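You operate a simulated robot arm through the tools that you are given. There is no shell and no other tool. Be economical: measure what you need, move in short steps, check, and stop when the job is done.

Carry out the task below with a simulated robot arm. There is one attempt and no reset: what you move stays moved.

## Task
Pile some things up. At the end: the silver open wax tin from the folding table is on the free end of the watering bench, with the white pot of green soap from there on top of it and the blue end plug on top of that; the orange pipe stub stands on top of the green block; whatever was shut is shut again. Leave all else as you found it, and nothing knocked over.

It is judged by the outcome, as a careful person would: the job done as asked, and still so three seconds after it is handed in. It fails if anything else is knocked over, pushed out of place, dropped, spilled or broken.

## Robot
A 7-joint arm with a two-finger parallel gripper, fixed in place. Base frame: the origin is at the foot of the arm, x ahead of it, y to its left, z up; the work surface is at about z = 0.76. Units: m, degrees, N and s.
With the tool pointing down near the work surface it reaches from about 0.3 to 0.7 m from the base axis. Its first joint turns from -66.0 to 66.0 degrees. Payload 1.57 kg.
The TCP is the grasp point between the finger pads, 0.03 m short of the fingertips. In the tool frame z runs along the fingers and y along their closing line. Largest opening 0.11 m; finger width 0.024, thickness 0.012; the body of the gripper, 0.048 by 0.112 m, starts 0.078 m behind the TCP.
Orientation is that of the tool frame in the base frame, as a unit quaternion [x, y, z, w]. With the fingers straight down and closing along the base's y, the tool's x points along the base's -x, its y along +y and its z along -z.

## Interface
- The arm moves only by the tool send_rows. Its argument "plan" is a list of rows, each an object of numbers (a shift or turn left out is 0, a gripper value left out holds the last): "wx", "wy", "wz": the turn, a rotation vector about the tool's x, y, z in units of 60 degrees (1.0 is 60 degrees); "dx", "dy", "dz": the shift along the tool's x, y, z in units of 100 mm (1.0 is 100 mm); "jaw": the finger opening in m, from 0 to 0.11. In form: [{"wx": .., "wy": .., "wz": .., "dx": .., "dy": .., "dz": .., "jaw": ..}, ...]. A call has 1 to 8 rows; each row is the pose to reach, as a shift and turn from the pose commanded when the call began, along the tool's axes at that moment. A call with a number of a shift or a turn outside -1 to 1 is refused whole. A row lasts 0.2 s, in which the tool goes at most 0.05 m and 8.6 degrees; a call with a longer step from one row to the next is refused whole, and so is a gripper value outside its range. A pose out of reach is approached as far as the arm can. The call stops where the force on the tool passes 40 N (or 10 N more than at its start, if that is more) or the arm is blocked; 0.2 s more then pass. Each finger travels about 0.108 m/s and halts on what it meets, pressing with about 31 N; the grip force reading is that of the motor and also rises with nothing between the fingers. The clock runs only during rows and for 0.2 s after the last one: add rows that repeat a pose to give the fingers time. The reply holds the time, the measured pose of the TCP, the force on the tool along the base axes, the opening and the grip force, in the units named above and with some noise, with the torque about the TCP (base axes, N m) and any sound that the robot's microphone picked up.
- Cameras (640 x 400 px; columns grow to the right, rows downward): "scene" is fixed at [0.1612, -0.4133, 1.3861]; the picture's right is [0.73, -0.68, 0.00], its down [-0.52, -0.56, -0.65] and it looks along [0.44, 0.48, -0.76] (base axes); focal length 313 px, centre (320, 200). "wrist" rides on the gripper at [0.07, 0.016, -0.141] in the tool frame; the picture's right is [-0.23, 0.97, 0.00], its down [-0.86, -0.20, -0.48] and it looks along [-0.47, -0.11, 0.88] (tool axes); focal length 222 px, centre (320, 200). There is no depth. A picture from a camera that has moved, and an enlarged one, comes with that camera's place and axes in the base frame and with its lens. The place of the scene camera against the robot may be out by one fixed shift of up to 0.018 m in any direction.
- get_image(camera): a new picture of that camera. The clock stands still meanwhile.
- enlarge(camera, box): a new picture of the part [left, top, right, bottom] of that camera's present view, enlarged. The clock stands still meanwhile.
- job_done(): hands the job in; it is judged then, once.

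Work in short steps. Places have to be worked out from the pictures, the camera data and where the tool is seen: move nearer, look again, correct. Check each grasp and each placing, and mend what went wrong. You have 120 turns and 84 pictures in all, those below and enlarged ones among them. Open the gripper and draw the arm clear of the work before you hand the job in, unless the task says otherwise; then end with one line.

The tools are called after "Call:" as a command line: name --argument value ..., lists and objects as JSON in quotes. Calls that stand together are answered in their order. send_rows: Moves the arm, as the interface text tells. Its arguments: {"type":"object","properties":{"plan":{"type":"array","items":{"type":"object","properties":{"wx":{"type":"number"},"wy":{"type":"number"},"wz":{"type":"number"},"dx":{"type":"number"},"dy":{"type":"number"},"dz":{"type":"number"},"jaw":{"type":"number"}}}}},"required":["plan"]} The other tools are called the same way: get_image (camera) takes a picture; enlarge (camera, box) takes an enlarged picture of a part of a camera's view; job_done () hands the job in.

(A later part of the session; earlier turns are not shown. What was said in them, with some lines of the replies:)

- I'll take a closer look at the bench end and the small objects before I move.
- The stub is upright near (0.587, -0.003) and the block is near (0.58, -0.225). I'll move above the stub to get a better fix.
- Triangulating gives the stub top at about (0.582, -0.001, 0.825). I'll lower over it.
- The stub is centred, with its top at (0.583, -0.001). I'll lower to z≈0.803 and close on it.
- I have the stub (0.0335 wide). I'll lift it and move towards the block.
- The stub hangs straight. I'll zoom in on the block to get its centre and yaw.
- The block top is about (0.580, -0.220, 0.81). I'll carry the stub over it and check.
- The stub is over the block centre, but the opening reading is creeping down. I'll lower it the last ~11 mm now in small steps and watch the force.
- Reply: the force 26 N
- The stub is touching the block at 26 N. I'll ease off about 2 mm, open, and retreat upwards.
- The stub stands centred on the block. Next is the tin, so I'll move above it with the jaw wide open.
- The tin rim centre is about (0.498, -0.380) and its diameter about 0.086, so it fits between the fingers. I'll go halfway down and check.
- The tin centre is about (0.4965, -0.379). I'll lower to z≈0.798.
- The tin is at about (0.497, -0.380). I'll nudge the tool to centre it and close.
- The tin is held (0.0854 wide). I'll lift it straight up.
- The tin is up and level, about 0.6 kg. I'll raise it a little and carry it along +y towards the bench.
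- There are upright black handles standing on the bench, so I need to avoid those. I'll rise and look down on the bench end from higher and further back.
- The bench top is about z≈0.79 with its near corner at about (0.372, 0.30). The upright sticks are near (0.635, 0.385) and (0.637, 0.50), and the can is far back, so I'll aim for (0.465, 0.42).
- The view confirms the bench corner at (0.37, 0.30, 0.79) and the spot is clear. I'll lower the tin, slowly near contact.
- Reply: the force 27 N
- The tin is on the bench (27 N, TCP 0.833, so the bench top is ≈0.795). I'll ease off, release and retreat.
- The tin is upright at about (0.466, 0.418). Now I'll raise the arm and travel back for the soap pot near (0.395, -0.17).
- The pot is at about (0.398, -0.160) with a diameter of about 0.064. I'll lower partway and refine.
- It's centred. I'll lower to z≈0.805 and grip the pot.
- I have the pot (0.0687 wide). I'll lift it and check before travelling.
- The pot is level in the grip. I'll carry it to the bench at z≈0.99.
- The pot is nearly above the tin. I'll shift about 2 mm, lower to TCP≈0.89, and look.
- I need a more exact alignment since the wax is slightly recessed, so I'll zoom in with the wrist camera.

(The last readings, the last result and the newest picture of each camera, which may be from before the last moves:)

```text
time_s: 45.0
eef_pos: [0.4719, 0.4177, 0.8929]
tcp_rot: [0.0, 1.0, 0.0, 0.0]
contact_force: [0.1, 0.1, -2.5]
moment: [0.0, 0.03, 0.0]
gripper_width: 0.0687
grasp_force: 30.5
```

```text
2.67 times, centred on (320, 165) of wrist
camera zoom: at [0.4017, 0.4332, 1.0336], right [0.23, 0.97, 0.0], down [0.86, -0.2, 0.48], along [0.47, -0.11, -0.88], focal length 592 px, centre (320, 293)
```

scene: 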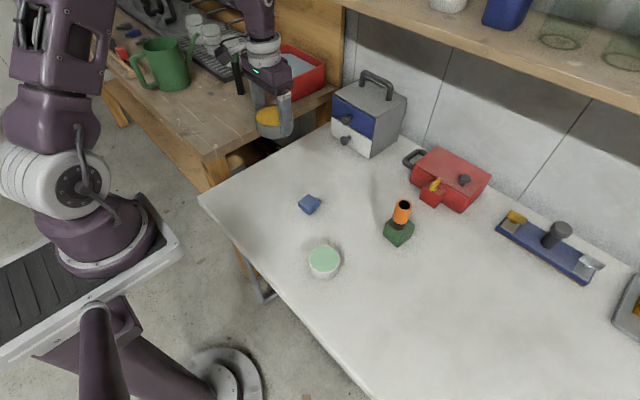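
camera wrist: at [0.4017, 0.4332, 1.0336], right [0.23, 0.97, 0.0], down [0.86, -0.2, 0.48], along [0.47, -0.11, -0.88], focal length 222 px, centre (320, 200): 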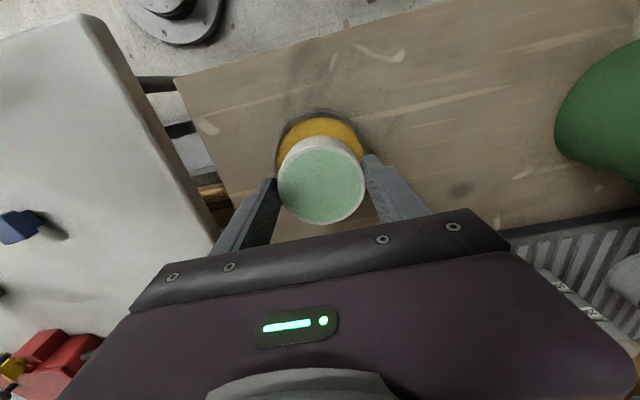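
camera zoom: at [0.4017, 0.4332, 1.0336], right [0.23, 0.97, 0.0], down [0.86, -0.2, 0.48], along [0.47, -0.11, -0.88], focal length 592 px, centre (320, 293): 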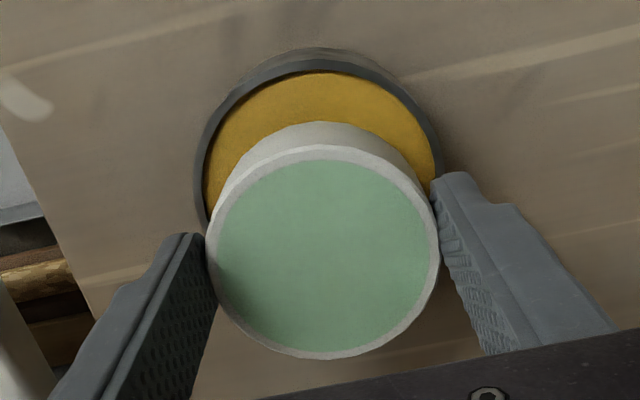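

The pot centre is about (0.472, 0.417) and the tin centre about (0.4655, 0.418). I'll shift 6 mm in -x, lower a bit and recheck.

Call:
send_rows --plan '[{"dx": 0.06, "dy": 0.01}, {"dx": 0.06, "dy": 0.01, "dz": 0.1}, {"dx": 0.06, "dy": 0.01, "dz": 0.1}]'

Call:
enlarge --camera "wrist" --box '[250, 90, 390, 240]'

Call:
enlarge --camera "scene" --box '[190, 80, 270, 140]'

```text
time_s: 45.8
eef_pos: [0.4661, 0.4195, 0.883]
tcp_rot: [0.001, 1.0, 0.0, 0.0]
contact_force: [0.8, -1.1, -2.3]
moment: [0.03, 0.07, 0.02]
gripper_width: 0.0688
grasp_force: 30.5
```

```text
2.67 times, centred on (320, 165) of wrist
camera zoom: at [0.3958, 0.4351, 1.0238], right [0.23, 0.97, 0.0], down [0.86, -0.2, 0.48], along [0.47, -0.11, -0.88], focal length 592 px, centre (320, 293)
```

zoom: 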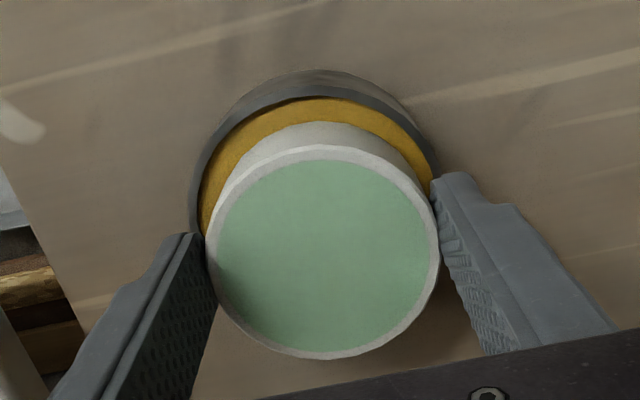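

```text
6.67 times, centred on (230, 110) of scene
camera zoom: at [0.1612, -0.4133, 1.3861], right [0.73, -0.68, 0.0], down [-0.52, -0.56, -0.65], along [0.44, 0.48, -0.76], focal length 2089 px, centre (920, 800)
```

zoom: 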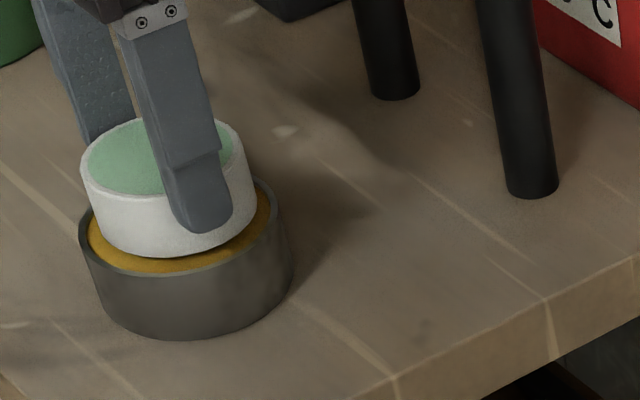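

Comparing the gaps in both views, the pot now needs only about 1 mm in -y. I'll make that shift and lower slowly to contact.

Call:
send_rows --plan '[{"dy": -0.012}, {"dy": -0.012, "dz": 0.03}, {"dy": -0.012, "dz": 0.06}, {"dy": -0.012, "dz": 0.06}]'

Call:
enlarge --camera "scene" --box '[190, 80, 270, 140]'

Call:
enlarge --camera "wrist" --box '[250, 90, 390, 240]'

```text
time_s: 46.8
eef_pos: [0.4662, 0.4182, 0.8794]
tcp_rot: [0.001, 1.0, 0.001, 0.0]
contact_force: [-3.9, -2.3, 26.9]
moment: [-0.4, -0.04, -0.07]
gripper_width: 0.0689
grasp_force: 31.3
```

```text
6.67 times, centred on (230, 110) of scene
camera zoom: at [0.1607, -0.4137, 1.386], right [0.73, -0.68, 0.0], down [-0.52, -0.56, -0.65], along [0.44, 0.48, -0.76], focal length 2089 px, centre (920, 800)
```

zoom: 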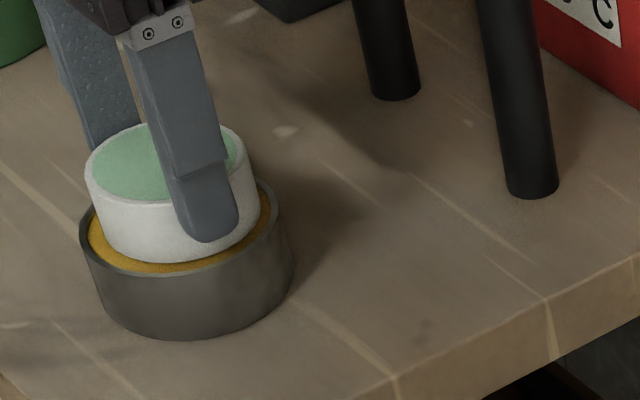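

```text
2.67 times, centred on (320, 165) of wrist
camera zoom: at [0.3963, 0.4339, 1.0193], right [0.23, 0.97, 0.0], down [0.85, -0.2, 0.48], along [0.47, -0.11, -0.88], focal length 592 px, centre (320, 293)
```

zoom: 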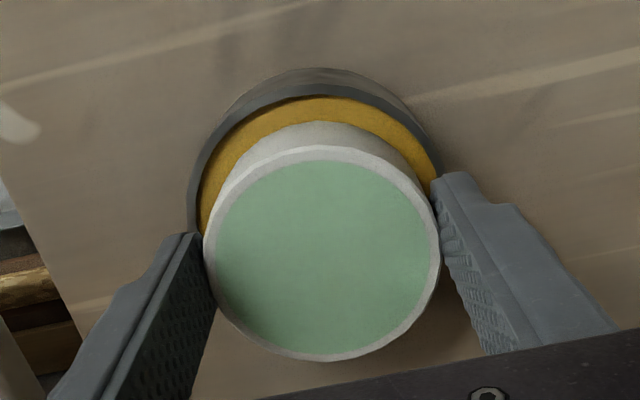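

The pot touched at TCP 0.879, but the wrist view shows a bigger gap on the -x side. I'll lift 5 mm, shift 2.5 mm in -x, lower again, and see if it seats lower.

Call:
send_rows --plan '[{"dz": -0.06}, {"dz": -0.06, "dx": 0.025}, {"dz": -0.03, "dx": 0.025}, {"dz": 0.0, "dx": 0.025}, {"dz": 0.02, "dx": 0.025}, {"dz": 0.02, "dx": 0.025}]'

Call:
enlarge --camera "scene" --box '[190, 80, 270, 140]'

Call:
enlarge --camera "wrist" --box '[250, 90, 390, 240]'

```text
time_s: 48.2
eef_pos: [0.4631, 0.4192, 0.8758]
tcp_rot: [0.001, 1.0, 0.001, 0.001]
contact_force: [-3.5, -1.6, 26.3]
moment: [-0.34, 0.0, -0.12]
gripper_width: 0.069
grasp_force: 30.9
```

```text
6.67 times, centred on (230, 110) of scene
camera zoom: at [0.1607, -0.4137, 1.3861], right [0.73, -0.68, 0.0], down [-0.52, -0.56, -0.65], along [0.44, 0.48, -0.76], focal length 2089 px, centre (920, 800)
```

zoom: 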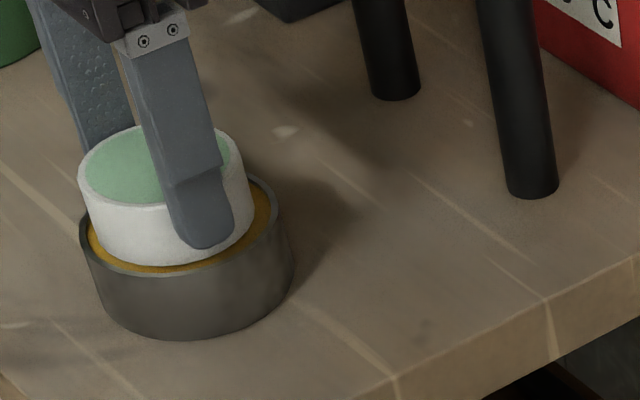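

```text
2.67 times, centred on (320, 165) of wrist
camera zoom: at [0.3935, 0.4338, 1.0173], right [0.23, 0.97, 0.0], down [0.85, -0.2, 0.48], along [0.47, -0.11, -0.88], focal length 592 px, centre (320, 293)
```

zoom: 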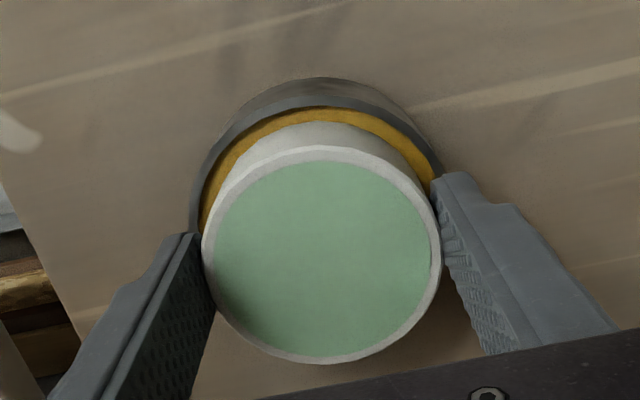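

It seated about 3.5 mm lower, inside the rim on the wax, with even gaps in the wrist view. I'll ease off, release, retreat and check.

Call:
send_rows --plan '[{"dz": -0.015}, {"dz": -0.015}, {"dz": -0.015, "jaw": 0.08}, {"dz": -0.015, "jaw": 0.1}, {"dz": -0.015, "jaw": 0.1}]'

Call:
send_rows --plan '[{"dz": -0.2}, {"dz": -0.6}, {"dz": -1.0}, {"dz": -1.0}]'

Call:
enlarge --camera "scene" --box '[190, 80, 270, 140]'

Call:
enlarge --camera "wrist" --box '[220, 70, 420, 220]'

```text
time_s: 49.4
eef_pos: [0.4638, 0.4184, 0.8757]
tcp_rot: [0.0, 1.0, -0.001, 0.0]
contact_force: [0.2, 0.2, 0.4]
moment: [0.01, 0.0, -0.01]
gripper_width: 0.1
grasp_force: 0.0
```

```text
time_s: 50.4
eef_pos: [0.4642, 0.4187, 0.9748]
tcp_rot: [0.0, 1.0, -0.001, 0.0]
contact_force: [0.5, -0.3, 0.0]
moment: [-0.01, 0.03, -0.03]
gripper_width: 0.0997
grasp_force: 0.0
```

```text
6.67 times, centred on (230, 110) of scene
camera zoom: at [0.1612, -0.4133, 1.3861], right [0.73, -0.68, 0.0], down [-0.52, -0.56, -0.65], along [0.44, 0.48, -0.76], focal length 2089 px, centre (920, 800)
```

zoom: 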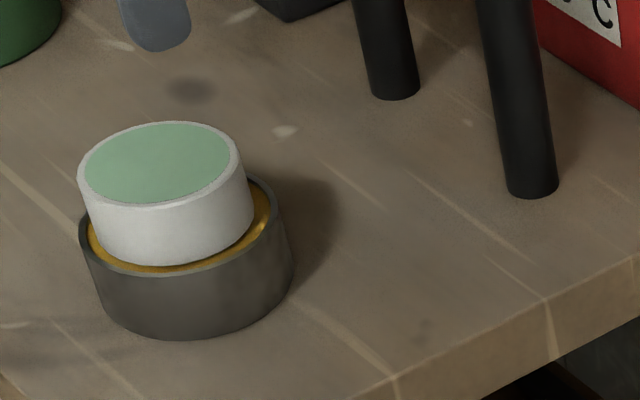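

```text
2.67 times, centred on (320, 145) of wrist
camera zoom: at [0.3939, 0.4347, 1.1164], right [0.23, 0.97, 0.0], down [0.85, -0.2, 0.48], along [0.47, -0.11, -0.88], focal length 592 px, centre (320, 347)
```

zoom: 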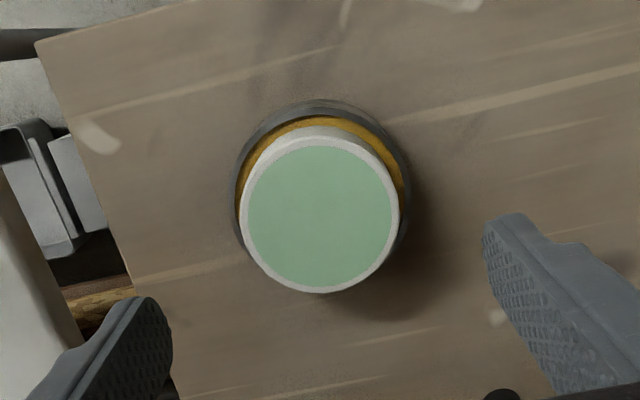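

The pot sits level inside the tin rim, top at about (0.464, 0.4186, 0.865). I'll go back for the blue plug near (0.485, -0.018).

Call:
send_rows --plan '[{"dz": -0.2}, {"dz": -0.2, "dy": -0.4}, {"dz": -0.2, "dy": -0.8}, {"dz": -0.2, "dy": -1.0}]'

Call:
send_rows --plan '[{"dy": -0.4}, {"dy": -0.8}, {"dy": -1.0}]'

Call:
send_rows --plan '[{"dy": -0.4}, {"dy": -0.8}, {"dy": -1.0}]'

Call:
send_rows --plan '[{"dy": -0.4, "dx": -0.1}, {"dy": -0.8, "dx": -0.15}, {"dy": -1.0, "dx": -0.2, "dz": 0.2}, {"dy": -1.0, "dx": -0.2, "dz": 0.6}, {"dy": -1.0, "dx": -0.2, "dz": 0.6}]'

Call:
get_image --camera "wrist"

```text
time_s: 51.4
eef_pos: [0.4626, 0.3193, 0.9955]
tcp_rot: [0.0, 1.0, 0.001, 0.0]
contact_force: [0.0, -0.6, -0.5]
moment: [0.0, 0.01, -0.01]
gripper_width: 0.1
grasp_force: 0.0
```

```text
time_s: 52.2
eef_pos: [0.4608, 0.2185, 0.9972]
tcp_rot: [0.0, 1.0, 0.0, -0.001]
contact_force: [0.5, 0.2, 0.5]
moment: [-0.01, 0.0, -0.03]
gripper_width: 0.1001
grasp_force: 0.1
```

```text
time_s: 53.0
eef_pos: [0.461, 0.1199, 0.9966]
tcp_rot: [0.0, 1.0, 0.0, -0.001]
contact_force: [-0.2, 0.5, -0.2]
moment: [0.03, -0.01, 0.05]
gripper_width: 0.1
grasp_force: 0.1
```

```text
time_s: 54.2
eef_pos: [0.4818, 0.0183, 0.9373]
tcp_rot: [-0.001, 1.0, 0.0, 0.0]
contact_force: [0.2, -0.4, 0.4]
moment: [0.0, 0.01, 0.01]
gripper_width: 0.0999
grasp_force: 0.1
```

```text
38 pictures are left
camera wrist: at [0.4133, 0.0344, 1.0785], right [0.23, 0.97, 0.0], down [0.86, -0.2, 0.48], along [0.47, -0.11, -0.88], focal length 222 px, centre (320, 200)
```

wrist: 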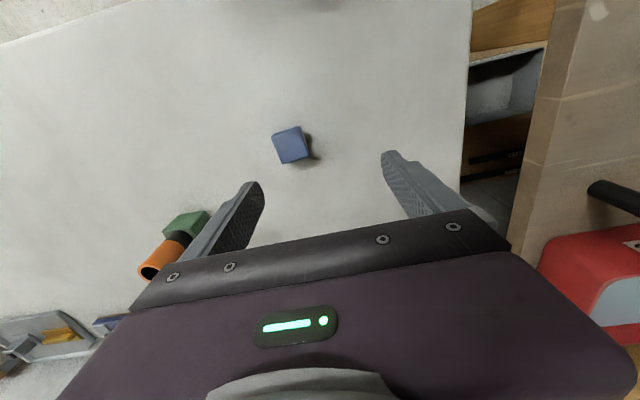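

Call:
enlarge --camera "wrist" --box '[250, 110, 340, 180]'

Call:
enlarge --camera "scene" --box '[280, 180, 340, 225]'

```text
5.71 times, centred on (295, 145) of wrist
camera zoom: at [0.4133, 0.0344, 1.0785], right [0.23, 0.97, 0.0], down [0.86, -0.2, 0.48], along [0.47, -0.11, -0.88], focal length 1269 px, centre (463, 514)
```

zoom: 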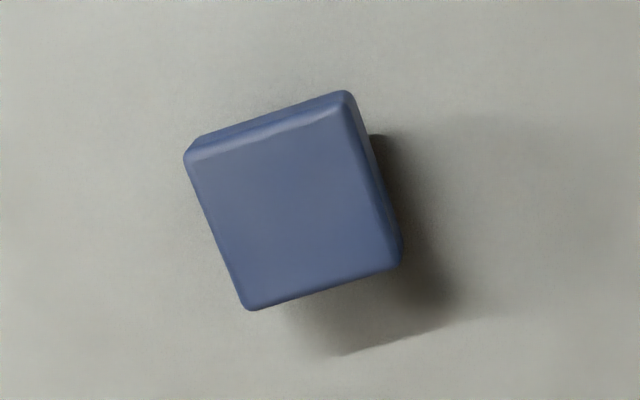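

```text
8.89 times, centred on (310, 202) of scene
camera zoom: at [0.1612, -0.4133, 1.3861], right [0.73, -0.68, 0.0], down [-0.52, -0.56, -0.65], along [0.44, 0.48, -0.76], focal length 2786 px, centre (409, 178)
```

zoom: 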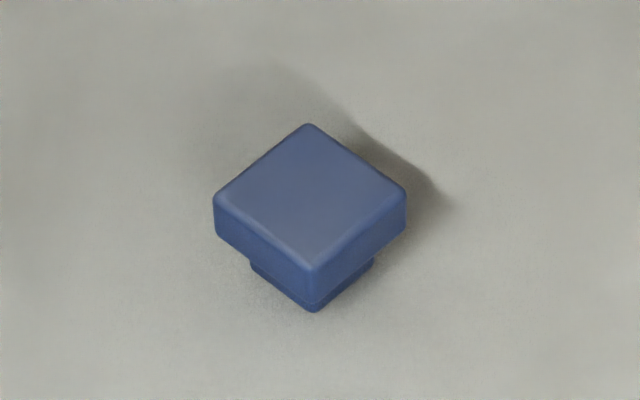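

The plug has a square 0.038 m head at about (0.482, -0.022, top ≈0.785), yawed about 4°. I'll align and go halfway down.

Call:
send_rows --plan '[{"dx": 0, "dy": -0.3, "dz": 0.2, "wz": -0.067}, {"dy": -0.405, "dz": 0.5, "wz": -0.067, "jaw": 0.08}, {"dy": -0.405, "dz": 0.85, "wz": -0.067}, {"dy": -0.405, "dz": 0.85, "wz": -0.067}]'

Call:
get_image --camera "wrist"

```text
time_s: 55.2
eef_pos: [0.482, -0.0214, 0.8519]
tcp_rot: [-0.034, 0.999, 0.0, 0.0]
contact_force: [0.1, 0.0, 0.4]
moment: [0.03, 0.01, 0.02]
gripper_width: 0.08
grasp_force: 0.1
```

```text
35 pictures are left
camera wrist: at [0.4116, -0.0106, 0.9924], right [0.16, 0.99, 0.0], down [0.87, -0.14, 0.48], along [0.47, -0.08, -0.88], focal length 222 px, centre (320, 200)
```

wrist: 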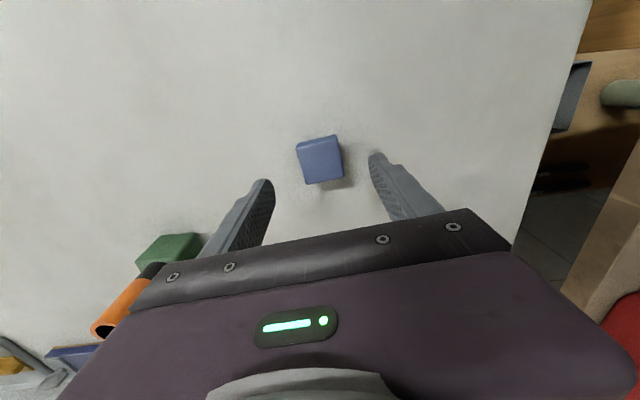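

It's centred on the plug. I'll lower to z≈0.797 and grip the head.

Call:
send_rows --plan '[{"dx": 0.01, "dz": 0.3}, {"dx": 0.01, "dz": 0.55}, {"dx": 0.01, "dz": 0.55, "jaw": 0.05}, {"dx": 0.01, "dz": 0.55, "jaw": 0.02}, {"dx": 0.01, "dz": 0.55, "jaw": 0.02}, {"dx": 0.01, "dz": 0.55, "jaw": 0.02}]'

Call:
send_rows --plan '[{"dz": -0.2}, {"dz": -0.6}, {"dz": -1.0}, {"dz": -1.0}]'

Call:
get_image --camera "wrist"

Call:
enlarge --camera "scene" --box '[270, 120, 360, 190]'

```text
time_s: 56.6
eef_pos: [0.4824, -0.0214, 0.7959]
tcp_rot: [-0.035, 0.999, 0.0, 0.0]
contact_force: [0.6, 0.6, -0.7]
moment: [0.05, 0.0, -0.01]
gripper_width: 0.0381
grasp_force: 30.9
```

```text
time_s: 57.6
eef_pos: [0.4834, -0.0208, 0.8971]
tcp_rot: [-0.035, 0.999, 0.0, 0.0]
contact_force: [0.5, 0.7, 0.3]
moment: [-0.03, -0.02, -0.02]
gripper_width: 0.0384
grasp_force: 31.2
```

```text
34 pictures are left
camera wrist: at [0.4133, -0.0105, 1.0379], right [0.16, 0.99, 0.0], down [0.87, -0.14, 0.48], along [0.47, -0.08, -0.88], focal length 222 px, centre (320, 200)
```

wrist: 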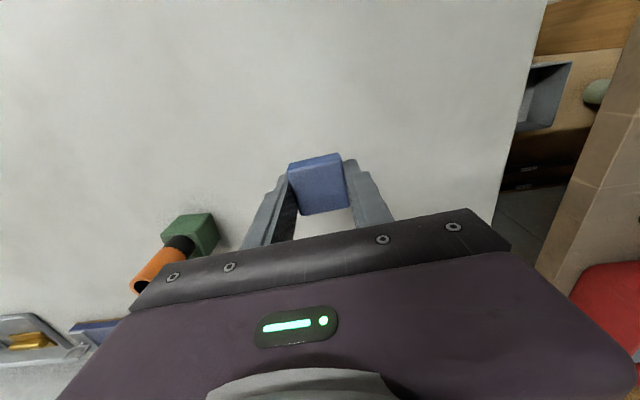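

```text
5.71 times, centred on (315, 155) of scene
camera zoom: at [0.1612, -0.4133, 1.3861], right [0.73, -0.68, 0.0], down [-0.52, -0.56, -0.65], along [0.44, 0.48, -0.76], focal length 1791 px, centre (349, 457)
```

zoom: 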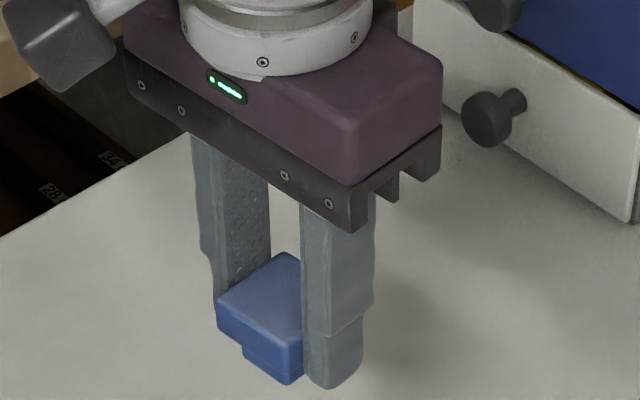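

The plug is held. I'll undo the 4° yaw, raise, and travel to the stack.

Call:
send_rows --plan '[{"dz": -0.4, "wz": 0.067}, {"dz": -0.8, "wz": 0.067}, {"dz": -1.0, "wz": 0.067}, {"dz": -1.0, "wz": 0.067}]'

Call:
send_rows --plan '[{"dy": 0.4}, {"dy": 0.8}, {"dy": 1.0}]'

Call:
send_rows --plan '[{"dy": 0.4}, {"dy": 0.8}, {"dy": 1.0}]'

Call:
send_rows --plan '[{"dy": 0.4}, {"dy": 0.8}, {"dy": 1.0}]'

Call:
send_rows --plan '[{"dy": 0.4}, {"dy": 0.8, "dx": 0.1}, {"dy": 1.0, "dx": 0.17}, {"dy": 1.0, "dx": 0.17}]'

```text
time_s: 58.6
eef_pos: [0.482, -0.0214, 1.0]
tcp_rot: [0.0, 1.0, 0.001, 0.001]
contact_force: [-0.8, 0.1, -0.7]
moment: [0.04, 0.0, -0.01]
gripper_width: 0.0384
grasp_force: 31.4
```

```text
time_s: 59.4
eef_pos: [0.4808, 0.0788, 0.9957]
tcp_rot: [0.0, 1.0, 0.0, 0.0]
contact_force: [0.1, -0.2, 0.0]
moment: [0.03, -0.04, 0.0]
gripper_width: 0.0385
grasp_force: 30.7
```

```text
time_s: 60.2
eef_pos: [0.482, 0.1785, 0.9984]
tcp_rot: [0.0, 1.0, 0.0, 0.0]
contact_force: [0.8, 0.1, -0.8]
moment: [-0.02, -0.02, -0.02]
gripper_width: 0.0388
grasp_force: 31.1
```

```text
time_s: 61.0
eef_pos: [0.4816, 0.2787, 0.9968]
tcp_rot: [0.0, 1.0, -0.001, 0.0]
contact_force: [0.6, 0.0, -0.8]
moment: [0.04, 0.01, 0.03]
gripper_width: 0.0384
grasp_force: 31.4
```

```text
time_s: 62.0
eef_pos: [0.4638, 0.3796, 0.997]
tcp_rot: [0.0, 1.0, 0.0, -0.001]
contact_force: [-0.7, 0.3, -1.1]
moment: [0.02, -0.01, -0.01]
gripper_width: 0.0385
grasp_force: 30.9
```

Next I'll shift +40 mm in y, lower to TCP≈0.925 (plug bottom about 25 mm above the soap), and check.

Call:
send_rows --plan '[{"dy": 0.4, "dx": -0.015}, {"dy": 0.4, "dx": -0.015, "dz": 0.4}, {"dy": 0.4, "dx": -0.015, "dz": 0.73}, {"dy": 0.4, "dx": -0.015, "dz": 0.73}]'

Call:
enlarge --camera "wrist" --box '[250, 100, 390, 240]'

Call:
enlarge --camera "scene" --box '[180, 60, 270, 135]'

```text
time_s: 63.0
eef_pos: [0.468, 0.4183, 0.9238]
tcp_rot: [0.0, 1.0, 0.0, -0.001]
contact_force: [-0.1, 0.2, 0.5]
moment: [0.02, 0.03, 0.0]
gripper_width: 0.0386
grasp_force: 31.4
```

```text
2.86 times, centred on (320, 170) of wrist
camera zoom: at [0.3979, 0.4334, 1.0647], right [0.23, 0.97, 0.0], down [0.85, -0.2, 0.48], along [0.47, -0.11, -0.88], focal length 635 px, centre (320, 286)
```

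zoom: 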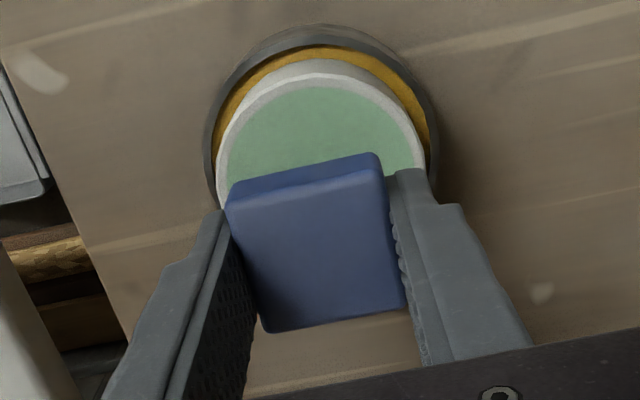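

```text
5.33 times, centred on (225, 98) of scene
camera zoom: at [0.1612, -0.4133, 1.3861], right [0.73, -0.68, 0.0], down [-0.52, -0.56, -0.65], along [0.44, 0.48, -0.76], focal length 1671 px, centre (827, 747)
```

zoom: 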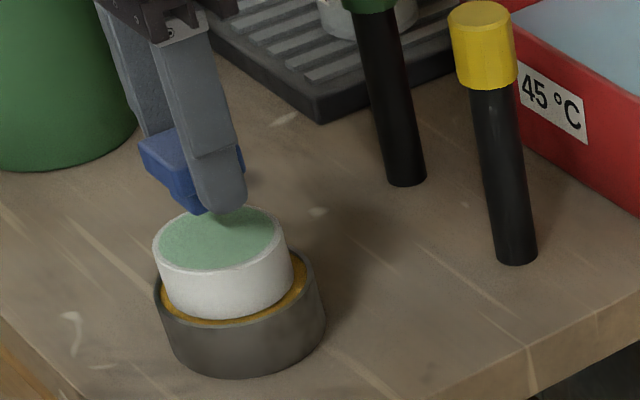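

The pot top is at (0.4655, 0.4176) and the plug at about (0.4665, 0.417), so they're aligned. I'll lower slowly to contact.

Call:
send_rows --plan '[{"dz": 0.08}, {"dz": 0.15}, {"dz": 0.19}, {"dz": 0.22}, {"dz": 0.22}]'

Call:
enlarge --camera "scene" --box '[180, 60, 270, 135]'

```text
time_s: 64.2
eef_pos: [0.4661, 0.418, 0.9013]
tcp_rot: [0.0, 1.0, 0.0, 0.0]
contact_force: [-0.5, 0.2, 0.3]
moment: [-0.02, 0.0, 0.02]
gripper_width: 0.0388
grasp_force: 31.0
```

```text
5.33 times, centred on (225, 98) of scene
camera zoom: at [0.1612, -0.4133, 1.3861], right [0.73, -0.68, 0.0], down [-0.52, -0.56, -0.65], along [0.44, 0.48, -0.76], focal length 1671 px, centre (827, 747)
```

zoom: 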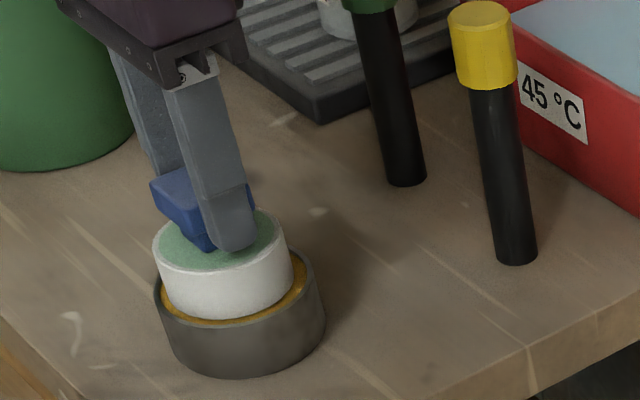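

No contact yet, so I'll go down in 1–2 mm steps.

Call:
send_rows --plan '[{"dz": 0.015}, {"dz": 0.03}, {"dz": 0.03}]'

Call:
send_rows --plan '[{"dz": 0.01}, {"dz": 0.02}, {"dz": 0.02}]'

```text
time_s: 65.0
eef_pos: [0.4668, 0.4184, 0.8993]
tcp_rot: [0.0, 1.0, 0.001, 0.001]
contact_force: [-2.5, -1.0, 26.8]
moment: [-0.07, 0.13, -0.03]
gripper_width: 0.0389
grasp_force: 30.9
```

```text
time_s: 65.8
eef_pos: [0.4669, 0.4174, 0.8967]
tcp_rot: [0.0, 1.0, 0.001, 0.002]
contact_force: [1.6, 2.5, 27.0]
moment: [0.09, -0.07, 0.01]
gripper_width: 0.0384
grasp_force: 31.2
```

Contact is made (27 N). I'll check the stack before releasing.

Call:
enlarge --camera "scene" --box '[180, 60, 270, 135]'

```text
5.33 times, centred on (225, 98) of scene
camera zoom: at [0.1608, -0.4136, 1.3861], right [0.73, -0.68, 0.0], down [-0.52, -0.56, -0.65], along [0.44, 0.48, -0.76], focal length 1671 px, centre (827, 747)
```

zoom: 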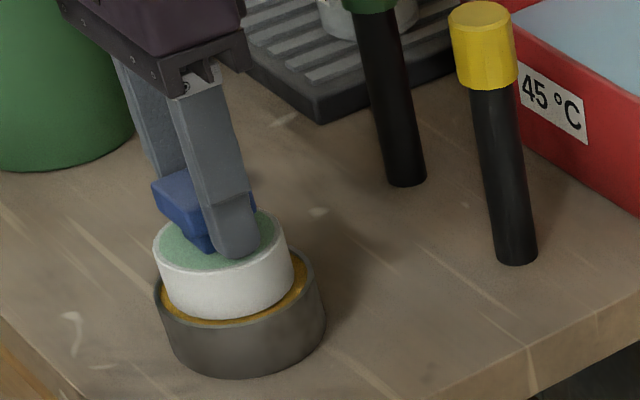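

The stack is unchanged. I'll ease up 2.5 mm so the fingertips clear the pot rim, then open.

Call:
send_rows --plan '[{"dz": -0.025}, {"dz": -0.025}, {"dz": -0.025, "jaw": 0.045}, {"dz": -0.025, "jaw": 0.055}, {"dz": -0.025, "jaw": 0.055}]'

Call:
enlarge --camera "scene" --box '[180, 60, 270, 135]'

```text
time_s: 67.0
eef_pos: [0.467, 0.4168, 0.8993]
tcp_rot: [0.0, 1.0, 0.0, 0.0]
contact_force: [0.1, -0.5, -0.5]
moment: [-0.01, 0.02, -0.02]
gripper_width: 0.0552
grasp_force: 0.0
```

```text
5.33 times, centred on (225, 98) of scene
camera zoom: at [0.1612, -0.4133, 1.3861], right [0.73, -0.68, 0.0], down [-0.52, -0.56, -0.65], along [0.44, 0.48, -0.76], focal length 1671 px, centre (827, 747)
```

zoom: 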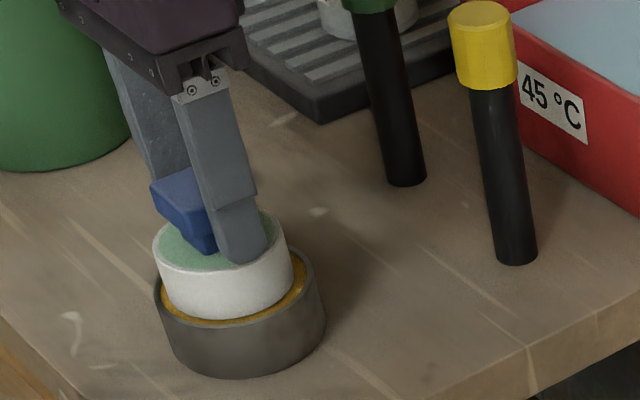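

It's released and nothing shifted. I'll retreat straight up, then back off towards the start area.

Call:
send_rows --plan '[{"dz": -0.2}, {"dz": -0.6}, {"dz": -1.0}, {"dz": -1.0}]'

Call:
send_rows --plan '[{"dz": -0.3, "dy": -0.3}, {"dz": -0.3, "dy": -0.7}, {"dz": -0.3, "dy": -1.0}]'

Call:
send_rows --plan '[{"dy": -0.4}, {"dy": -0.8}, {"dy": -1.0}]'

Call:
send_rows --plan '[{"dy": -0.4}, {"dy": -0.8}, {"dy": -1.0}, {"dy": -1.0}]'

Call:
get_image --camera "scene"

Call:
enlarge --camera "scene" --box '[180, 60, 270, 135]'

Call:
enlarge --camera "scene" --box '[340, 150, 500, 260]'

```text
time_s: 68.0
eef_pos: [0.4665, 0.4186, 0.9994]
tcp_rot: [0.0, 1.0, 0.0, -0.001]
contact_force: [0.8, -1.1, -0.2]
moment: [0.05, 0.02, 0.05]
gripper_width: 0.055
grasp_force: 0.1
```

```text
time_s: 68.8
eef_pos: [0.4661, 0.3177, 1.0285]
tcp_rot: [0.0, 1.0, 0.0, 0.0]
contact_force: [-0.3, -0.3, -0.5]
moment: [0.02, 0.01, 0.01]
gripper_width: 0.055
grasp_force: 0.1
```

```text
time_s: 69.6
eef_pos: [0.4668, 0.217, 1.0288]
tcp_rot: [0.0, 1.0, 0.0, 0.0]
contact_force: [-0.6, -0.4, -0.3]
moment: [0.01, 0.0, 0.02]
gripper_width: 0.0551
grasp_force: 0.1
```

```text
time_s: 70.6
eef_pos: [0.4656, 0.1176, 1.0291]
tcp_rot: [0.0, 1.0, 0.0, 0.0]
contact_force: [0.2, 0.1, 0.3]
moment: [0.02, 0.05, -0.03]
gripper_width: 0.055
grasp_force: 0.1
```

```text
27 pictures are left
```

scene: 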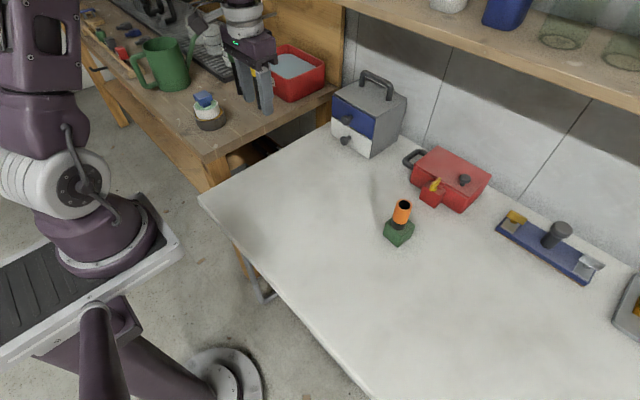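

```text
5.33 times, centred on (225, 98) of scene
camera zoom: at [0.1612, -0.4133, 1.3861], right [0.73, -0.68, 0.0], down [-0.52, -0.56, -0.65], along [0.44, 0.48, -0.76], focal length 1671 px, centre (827, 747)
```

zoom: 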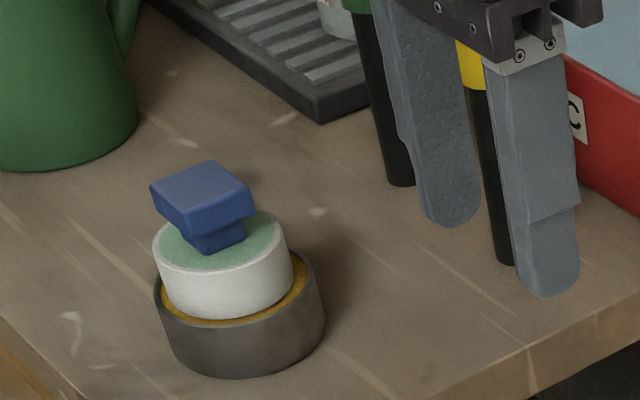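

```text
3.64 times, centred on (420, 205) of scene
camera zoom: at [0.1612, -0.4133, 1.3861], right [0.73, -0.68, 0.0], down [-0.52, -0.56, -0.65], along [0.44, 0.48, -0.76], focal length 1140 px, centre (-44, 182)
```

zoom: 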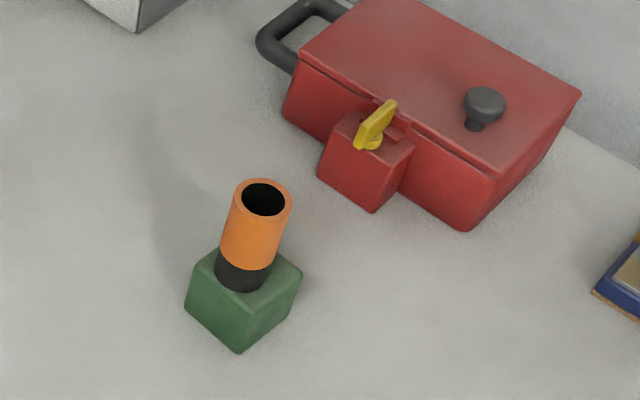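

Both piles stand, everything else is as it was, and nothing was opened. I'll open the gripper fully well clear of the work, then hand in.

Call:
send_rows --plan '[{"dy": -0.3, "jaw": 0.11}, {"dy": -0.7, "jaw": 0.11}, {"dy": -0.7, "jaw": 0.11}]'

Call:
job_done

```text
time_s: 71.4
eef_pos: [0.4664, 0.0489, 1.0281]
tcp_rot: [0.0, 1.0, 0.0, 0.0]
contact_force: [0.1, 0.2, 0.6]
moment: [0.01, 0.0, 0.02]
gripper_width: 0.1098
grasp_force: 0.1
```

```text
The job is handed in.
```

The job is handed in: the wax tin, soap pot and blue plug are stacked on the free end of the watering bench, and the orange stub stands on the green block; I opened nothing, and the last pictures showed nothing else moved or knocked over.
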